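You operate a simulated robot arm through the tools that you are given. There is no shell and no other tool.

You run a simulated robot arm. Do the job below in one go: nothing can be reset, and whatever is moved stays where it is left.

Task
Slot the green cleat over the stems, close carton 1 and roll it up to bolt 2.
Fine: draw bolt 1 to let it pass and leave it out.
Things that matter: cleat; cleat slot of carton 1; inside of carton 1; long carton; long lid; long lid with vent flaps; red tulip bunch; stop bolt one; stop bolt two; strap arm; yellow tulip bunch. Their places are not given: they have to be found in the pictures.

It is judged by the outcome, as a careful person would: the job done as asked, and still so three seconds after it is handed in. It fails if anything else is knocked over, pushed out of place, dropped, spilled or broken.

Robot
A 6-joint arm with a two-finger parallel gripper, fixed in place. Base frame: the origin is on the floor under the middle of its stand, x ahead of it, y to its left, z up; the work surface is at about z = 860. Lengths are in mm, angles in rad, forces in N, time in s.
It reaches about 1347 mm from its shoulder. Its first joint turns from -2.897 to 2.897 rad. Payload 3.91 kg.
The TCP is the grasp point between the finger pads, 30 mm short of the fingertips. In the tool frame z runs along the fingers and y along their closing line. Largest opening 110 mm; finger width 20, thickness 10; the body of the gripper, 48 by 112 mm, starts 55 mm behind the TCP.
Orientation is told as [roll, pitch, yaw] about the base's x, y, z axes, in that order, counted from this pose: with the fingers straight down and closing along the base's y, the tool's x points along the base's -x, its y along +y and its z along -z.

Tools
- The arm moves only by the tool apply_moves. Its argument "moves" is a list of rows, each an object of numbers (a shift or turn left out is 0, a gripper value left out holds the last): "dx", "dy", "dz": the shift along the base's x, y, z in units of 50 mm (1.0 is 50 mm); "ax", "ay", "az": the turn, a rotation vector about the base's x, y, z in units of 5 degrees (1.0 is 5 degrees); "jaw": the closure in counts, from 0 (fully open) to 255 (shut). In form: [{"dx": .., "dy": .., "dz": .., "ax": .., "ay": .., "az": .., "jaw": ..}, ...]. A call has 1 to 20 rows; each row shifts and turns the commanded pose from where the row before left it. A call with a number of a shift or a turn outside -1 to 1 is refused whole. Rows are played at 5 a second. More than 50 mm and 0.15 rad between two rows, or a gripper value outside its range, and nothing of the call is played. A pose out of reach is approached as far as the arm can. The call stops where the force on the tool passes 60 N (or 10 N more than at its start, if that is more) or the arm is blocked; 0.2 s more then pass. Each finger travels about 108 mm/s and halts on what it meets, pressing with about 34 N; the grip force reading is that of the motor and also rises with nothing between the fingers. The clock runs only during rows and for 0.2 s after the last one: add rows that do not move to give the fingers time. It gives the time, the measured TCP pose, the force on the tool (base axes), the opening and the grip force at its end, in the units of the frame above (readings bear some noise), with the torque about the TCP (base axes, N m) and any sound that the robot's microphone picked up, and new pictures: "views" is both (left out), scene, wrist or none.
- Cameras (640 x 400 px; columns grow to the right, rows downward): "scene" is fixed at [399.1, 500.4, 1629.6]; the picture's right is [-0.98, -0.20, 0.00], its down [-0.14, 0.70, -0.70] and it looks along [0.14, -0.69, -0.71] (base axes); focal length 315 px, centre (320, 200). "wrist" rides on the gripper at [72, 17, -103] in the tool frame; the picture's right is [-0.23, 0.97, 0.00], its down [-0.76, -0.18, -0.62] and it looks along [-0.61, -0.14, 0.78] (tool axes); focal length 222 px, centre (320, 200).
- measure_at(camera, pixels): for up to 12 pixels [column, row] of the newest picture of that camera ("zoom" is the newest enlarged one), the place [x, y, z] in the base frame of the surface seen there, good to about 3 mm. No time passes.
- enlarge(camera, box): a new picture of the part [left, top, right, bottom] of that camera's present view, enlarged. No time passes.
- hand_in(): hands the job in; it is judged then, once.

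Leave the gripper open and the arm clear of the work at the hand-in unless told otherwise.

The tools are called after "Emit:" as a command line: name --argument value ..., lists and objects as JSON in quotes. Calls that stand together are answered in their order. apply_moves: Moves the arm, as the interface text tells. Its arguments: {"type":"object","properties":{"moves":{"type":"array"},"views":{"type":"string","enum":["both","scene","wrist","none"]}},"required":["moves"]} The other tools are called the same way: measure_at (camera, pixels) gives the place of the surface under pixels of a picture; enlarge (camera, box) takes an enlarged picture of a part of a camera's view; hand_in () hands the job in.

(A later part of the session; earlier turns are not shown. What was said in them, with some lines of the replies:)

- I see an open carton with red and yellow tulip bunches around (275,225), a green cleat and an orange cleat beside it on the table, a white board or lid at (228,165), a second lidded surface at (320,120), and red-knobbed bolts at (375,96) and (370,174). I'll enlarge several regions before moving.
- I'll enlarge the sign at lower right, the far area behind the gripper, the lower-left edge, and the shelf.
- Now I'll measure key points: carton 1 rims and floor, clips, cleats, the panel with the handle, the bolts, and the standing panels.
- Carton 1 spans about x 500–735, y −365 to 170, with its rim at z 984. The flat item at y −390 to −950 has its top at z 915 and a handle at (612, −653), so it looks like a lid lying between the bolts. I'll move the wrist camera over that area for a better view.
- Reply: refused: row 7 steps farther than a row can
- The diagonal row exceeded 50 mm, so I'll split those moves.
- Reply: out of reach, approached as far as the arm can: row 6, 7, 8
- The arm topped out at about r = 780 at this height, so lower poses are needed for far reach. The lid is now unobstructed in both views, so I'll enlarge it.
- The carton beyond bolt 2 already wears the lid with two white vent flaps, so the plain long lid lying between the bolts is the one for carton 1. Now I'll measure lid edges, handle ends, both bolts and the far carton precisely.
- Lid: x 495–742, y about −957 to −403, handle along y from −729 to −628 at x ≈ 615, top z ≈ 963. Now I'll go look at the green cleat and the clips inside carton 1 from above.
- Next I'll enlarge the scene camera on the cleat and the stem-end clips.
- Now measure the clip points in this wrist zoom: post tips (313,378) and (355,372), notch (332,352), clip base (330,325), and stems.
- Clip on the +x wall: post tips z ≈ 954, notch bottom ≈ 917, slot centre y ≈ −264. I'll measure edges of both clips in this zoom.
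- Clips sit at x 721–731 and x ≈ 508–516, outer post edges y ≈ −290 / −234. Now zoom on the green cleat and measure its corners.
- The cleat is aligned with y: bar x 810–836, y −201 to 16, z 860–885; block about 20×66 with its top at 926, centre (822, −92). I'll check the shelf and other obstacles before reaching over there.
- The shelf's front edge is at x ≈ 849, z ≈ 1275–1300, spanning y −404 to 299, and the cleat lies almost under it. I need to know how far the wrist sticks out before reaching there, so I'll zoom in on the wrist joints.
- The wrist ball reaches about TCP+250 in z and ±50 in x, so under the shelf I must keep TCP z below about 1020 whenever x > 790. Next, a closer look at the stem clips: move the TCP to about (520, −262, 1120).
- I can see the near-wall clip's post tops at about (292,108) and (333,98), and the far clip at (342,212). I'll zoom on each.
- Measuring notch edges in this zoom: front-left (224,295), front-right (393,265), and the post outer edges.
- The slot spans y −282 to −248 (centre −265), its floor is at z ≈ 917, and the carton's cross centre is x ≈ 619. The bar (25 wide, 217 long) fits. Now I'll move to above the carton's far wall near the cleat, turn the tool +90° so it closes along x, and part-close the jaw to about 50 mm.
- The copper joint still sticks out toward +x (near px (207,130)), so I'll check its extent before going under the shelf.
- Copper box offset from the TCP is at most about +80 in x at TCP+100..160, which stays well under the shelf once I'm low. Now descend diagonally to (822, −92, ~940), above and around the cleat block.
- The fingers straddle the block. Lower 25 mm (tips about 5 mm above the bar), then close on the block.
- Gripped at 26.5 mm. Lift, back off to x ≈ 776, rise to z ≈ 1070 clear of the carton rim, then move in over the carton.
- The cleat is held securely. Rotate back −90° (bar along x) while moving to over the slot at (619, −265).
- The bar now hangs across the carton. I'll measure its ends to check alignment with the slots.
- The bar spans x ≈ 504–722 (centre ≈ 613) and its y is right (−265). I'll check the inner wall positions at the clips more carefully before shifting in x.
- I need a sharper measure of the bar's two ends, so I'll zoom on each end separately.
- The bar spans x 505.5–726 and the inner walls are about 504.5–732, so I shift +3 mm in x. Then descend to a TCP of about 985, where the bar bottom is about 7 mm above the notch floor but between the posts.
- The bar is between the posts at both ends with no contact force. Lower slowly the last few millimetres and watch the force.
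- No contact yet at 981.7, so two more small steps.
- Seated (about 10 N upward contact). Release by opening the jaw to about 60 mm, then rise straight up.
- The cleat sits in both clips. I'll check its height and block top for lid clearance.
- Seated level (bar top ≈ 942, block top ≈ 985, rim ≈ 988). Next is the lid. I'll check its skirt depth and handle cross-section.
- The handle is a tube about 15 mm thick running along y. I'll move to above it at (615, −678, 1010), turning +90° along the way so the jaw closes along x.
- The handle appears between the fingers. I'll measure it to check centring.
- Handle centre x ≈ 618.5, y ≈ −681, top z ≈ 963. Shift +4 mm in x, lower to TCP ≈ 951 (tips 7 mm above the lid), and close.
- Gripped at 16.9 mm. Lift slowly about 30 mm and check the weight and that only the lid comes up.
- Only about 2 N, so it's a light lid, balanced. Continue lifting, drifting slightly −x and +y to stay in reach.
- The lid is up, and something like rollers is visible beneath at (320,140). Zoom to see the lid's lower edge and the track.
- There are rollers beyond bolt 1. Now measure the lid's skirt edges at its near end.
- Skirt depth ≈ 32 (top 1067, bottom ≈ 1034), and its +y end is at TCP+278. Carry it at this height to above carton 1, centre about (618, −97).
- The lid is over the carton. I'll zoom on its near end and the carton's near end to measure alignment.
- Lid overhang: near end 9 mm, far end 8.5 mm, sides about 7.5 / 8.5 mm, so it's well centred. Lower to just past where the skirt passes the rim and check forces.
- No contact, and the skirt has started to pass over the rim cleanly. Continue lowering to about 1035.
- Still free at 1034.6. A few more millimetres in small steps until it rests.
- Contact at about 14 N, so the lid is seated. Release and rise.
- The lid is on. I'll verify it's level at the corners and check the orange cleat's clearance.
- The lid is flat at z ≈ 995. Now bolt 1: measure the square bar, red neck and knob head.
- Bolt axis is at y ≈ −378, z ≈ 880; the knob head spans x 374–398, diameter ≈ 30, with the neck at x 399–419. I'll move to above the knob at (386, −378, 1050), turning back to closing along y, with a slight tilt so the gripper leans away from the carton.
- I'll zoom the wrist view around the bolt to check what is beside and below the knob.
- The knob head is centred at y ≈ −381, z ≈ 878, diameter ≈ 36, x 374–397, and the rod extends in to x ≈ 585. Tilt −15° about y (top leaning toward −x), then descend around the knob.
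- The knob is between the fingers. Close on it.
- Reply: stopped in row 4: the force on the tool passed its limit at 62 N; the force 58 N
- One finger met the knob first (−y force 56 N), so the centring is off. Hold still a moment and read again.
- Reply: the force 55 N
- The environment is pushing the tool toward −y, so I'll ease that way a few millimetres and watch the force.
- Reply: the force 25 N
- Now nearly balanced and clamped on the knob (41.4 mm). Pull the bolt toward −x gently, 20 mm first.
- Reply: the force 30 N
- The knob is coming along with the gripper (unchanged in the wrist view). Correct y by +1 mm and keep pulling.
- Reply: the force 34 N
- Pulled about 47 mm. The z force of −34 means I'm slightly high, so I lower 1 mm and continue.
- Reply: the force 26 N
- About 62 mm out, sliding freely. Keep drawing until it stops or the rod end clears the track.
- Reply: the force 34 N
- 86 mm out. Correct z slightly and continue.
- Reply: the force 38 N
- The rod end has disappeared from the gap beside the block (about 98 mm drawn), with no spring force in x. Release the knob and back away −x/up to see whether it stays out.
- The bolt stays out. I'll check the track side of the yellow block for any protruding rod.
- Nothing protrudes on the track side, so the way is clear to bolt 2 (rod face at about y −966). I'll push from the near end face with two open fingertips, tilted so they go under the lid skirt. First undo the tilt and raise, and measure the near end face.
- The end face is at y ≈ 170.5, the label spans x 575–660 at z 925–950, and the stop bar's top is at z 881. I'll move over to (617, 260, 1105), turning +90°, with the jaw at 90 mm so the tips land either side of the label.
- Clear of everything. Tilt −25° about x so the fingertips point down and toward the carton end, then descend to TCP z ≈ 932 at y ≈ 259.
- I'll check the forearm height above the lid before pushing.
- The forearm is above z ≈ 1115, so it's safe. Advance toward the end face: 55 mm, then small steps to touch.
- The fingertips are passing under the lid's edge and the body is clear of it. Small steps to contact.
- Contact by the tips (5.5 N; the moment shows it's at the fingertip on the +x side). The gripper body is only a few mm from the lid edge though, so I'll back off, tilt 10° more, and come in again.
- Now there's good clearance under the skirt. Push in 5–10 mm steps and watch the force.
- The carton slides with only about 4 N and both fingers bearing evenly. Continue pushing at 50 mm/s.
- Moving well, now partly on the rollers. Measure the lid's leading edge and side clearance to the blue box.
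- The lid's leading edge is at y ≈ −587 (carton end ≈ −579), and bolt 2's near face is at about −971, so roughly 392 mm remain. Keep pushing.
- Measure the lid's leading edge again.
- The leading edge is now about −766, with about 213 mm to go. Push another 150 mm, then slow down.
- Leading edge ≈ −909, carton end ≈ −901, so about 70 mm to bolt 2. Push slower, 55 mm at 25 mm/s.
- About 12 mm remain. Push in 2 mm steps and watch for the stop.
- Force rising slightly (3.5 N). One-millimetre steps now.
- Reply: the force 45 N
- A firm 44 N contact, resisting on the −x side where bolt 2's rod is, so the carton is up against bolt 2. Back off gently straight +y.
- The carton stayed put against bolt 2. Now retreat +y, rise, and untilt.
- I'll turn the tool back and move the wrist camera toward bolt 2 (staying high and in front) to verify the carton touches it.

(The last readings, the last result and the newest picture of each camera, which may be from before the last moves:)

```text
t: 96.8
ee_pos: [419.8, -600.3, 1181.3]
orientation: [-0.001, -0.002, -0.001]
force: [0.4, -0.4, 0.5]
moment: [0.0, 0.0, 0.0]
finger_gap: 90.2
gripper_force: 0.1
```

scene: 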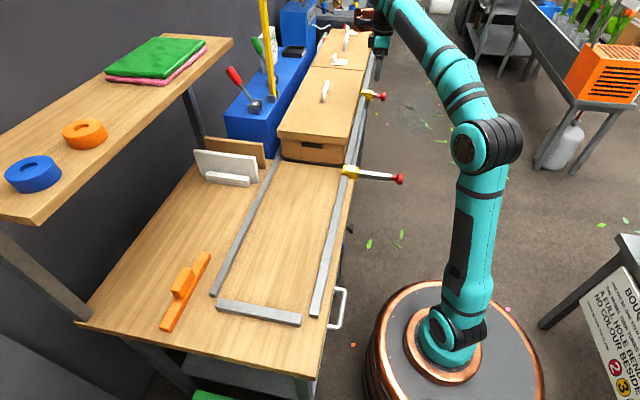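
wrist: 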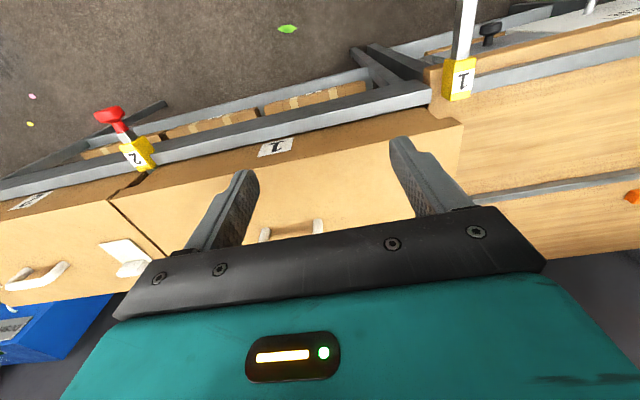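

Now zoom on the gap at bolt 2 in the wrist view, and the whole carton in the scene view.

Emit:
enlarge --camera "wrist" --box '[80, 100, 220, 250]'

Emit:
measure_at --camera "zoom" --pixels '[[295, 195], [275, 205], [320, 190], [260, 200], [270, 180], [285, 150], [340, 230], [300, 250], [290, 260], [330, 180], [265, 215], [240, 205]]'

Emit:
enlarge --camera "scene" --box '[250, 20, 410, 200]'

```text
2.67 times, centred on (150, 175) of wrist
```

zoom: 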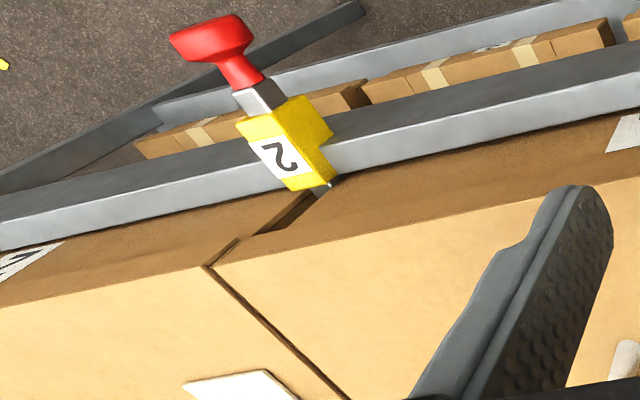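

```text
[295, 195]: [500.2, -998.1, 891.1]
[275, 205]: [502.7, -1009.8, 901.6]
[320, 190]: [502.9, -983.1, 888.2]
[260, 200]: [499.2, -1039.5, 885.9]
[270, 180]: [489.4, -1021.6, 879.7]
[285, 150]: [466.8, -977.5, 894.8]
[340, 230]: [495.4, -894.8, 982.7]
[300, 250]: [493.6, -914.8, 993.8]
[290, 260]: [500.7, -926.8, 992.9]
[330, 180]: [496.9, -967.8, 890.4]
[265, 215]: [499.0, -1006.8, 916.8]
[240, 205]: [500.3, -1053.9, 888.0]
```

```text
2.22 times, centred on (330, 110) of scene
```

zoom: 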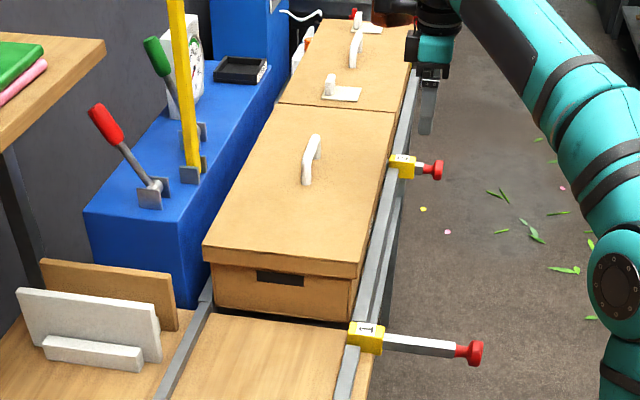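

The rod of bolt 2 sits right against carton 1's end, and the far carton didn't move. A final check of lid flatness and the near end.

Emit:
measure_at --camera "zoom" --pixels '[[215, 240], [350, 258], [280, 255], [280, 300], [285, 110], [385, 118], [220, 285], [345, 300], [300, 200], [240, 180], [370, 180], [470, 352]]'

Emit:
enlarge --camera "scene" --box '[260, 110, 370, 190]'

```text
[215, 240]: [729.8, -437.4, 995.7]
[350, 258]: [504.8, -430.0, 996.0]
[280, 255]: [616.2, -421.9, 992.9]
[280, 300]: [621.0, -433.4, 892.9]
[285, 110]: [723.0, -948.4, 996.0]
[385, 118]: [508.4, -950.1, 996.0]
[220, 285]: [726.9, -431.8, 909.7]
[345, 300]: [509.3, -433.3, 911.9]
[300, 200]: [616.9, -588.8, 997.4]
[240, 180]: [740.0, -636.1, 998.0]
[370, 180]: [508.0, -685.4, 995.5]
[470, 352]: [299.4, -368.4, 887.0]
```

```text
5.00 times, centred on (315, 150) of scene
```

zoom: 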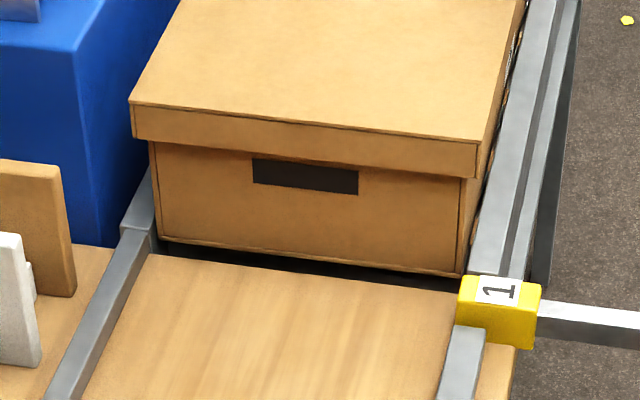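

The carton is closed and level, its near face at y ≈ −432 puts the far end at about −969 on bolt 2, and bolt 1 remains drawn. Open the gripper fully and move the arm well clear.

Emit:
apply_moves --moves '[{"dy": 0.9, "jaw": 0}, {"dy": 0.9}, {"dy": 0.9}, {"dy": 0.9}, {"dy": 0.9}, {"dy": 0.9}, {"dy": 0.9}, {"dz": 0.8}, {"dx": -0.8}, {}, {}]' --views "both"

Emit:
enlarge --camera "scene" --box '[250, 20, 410, 200]'

```text
t: 99.2
ee_pos: [379.6, -286.7, 1220.8]
orientation: [-0.003, -0.001, 0.001]
force: [0.4, -0.3, 0.4]
moment: [-0.02, 0.01, -0.02]
finger_gap: 110.2
gripper_force: 0.0
```

scene: 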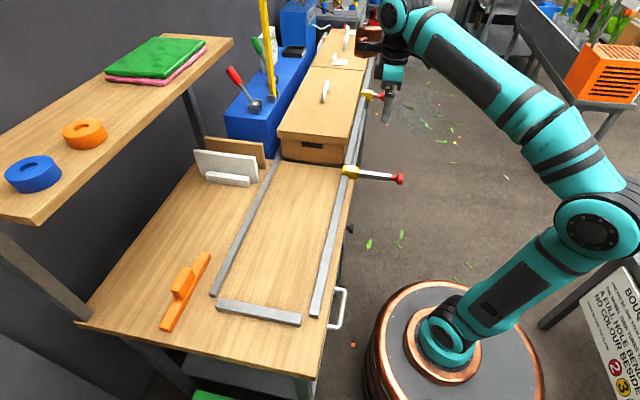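
wrist: 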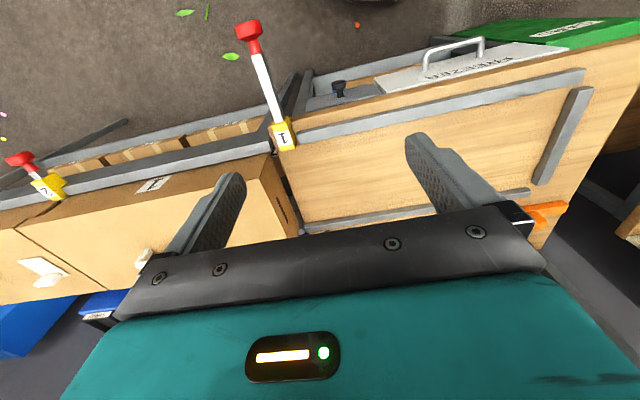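

```text
2.22 times, centred on (330, 110) of scene
```

zoom: 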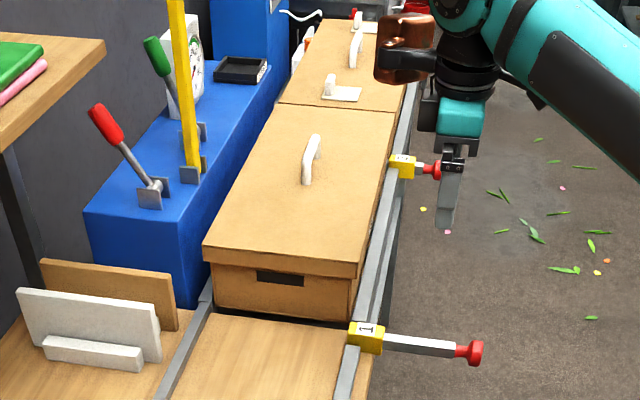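

The cleat is slotted over the stems. Carton 1 is closed with the plain long lid and rests against bolt 2, bolt 1 is drawn and left out, and everything else is where it was. The gripper is open and the arm is clear, so I'm handing in.

Emit:
hand_in

```text
The job is handed in.
```

The job is handed in. Carton 1 is packed, closed and resting against bolt 2. I don't have the judged result yet.

- **Cleat:** the green cleat sits level in both clips, across the stems of the two tulip bunches.
- **Lid:** I used the plain long lid that was lying between the bolts. It sits flat, at about z = 995 to 998 mm everywhere I measured.
- **Bolt 1:** it is drawn about 98 mm and stayed out when I let go. No part of it reaches into the track.
- **Carton at bolt 2:** I pushed until it met the bolt at about 44 N, then backed off, and it stayed there. The far carton with the vent-flap lid did not move.

I saw nothing else moved or knocked over. The gripper is fully open and the arm is clear of the work.
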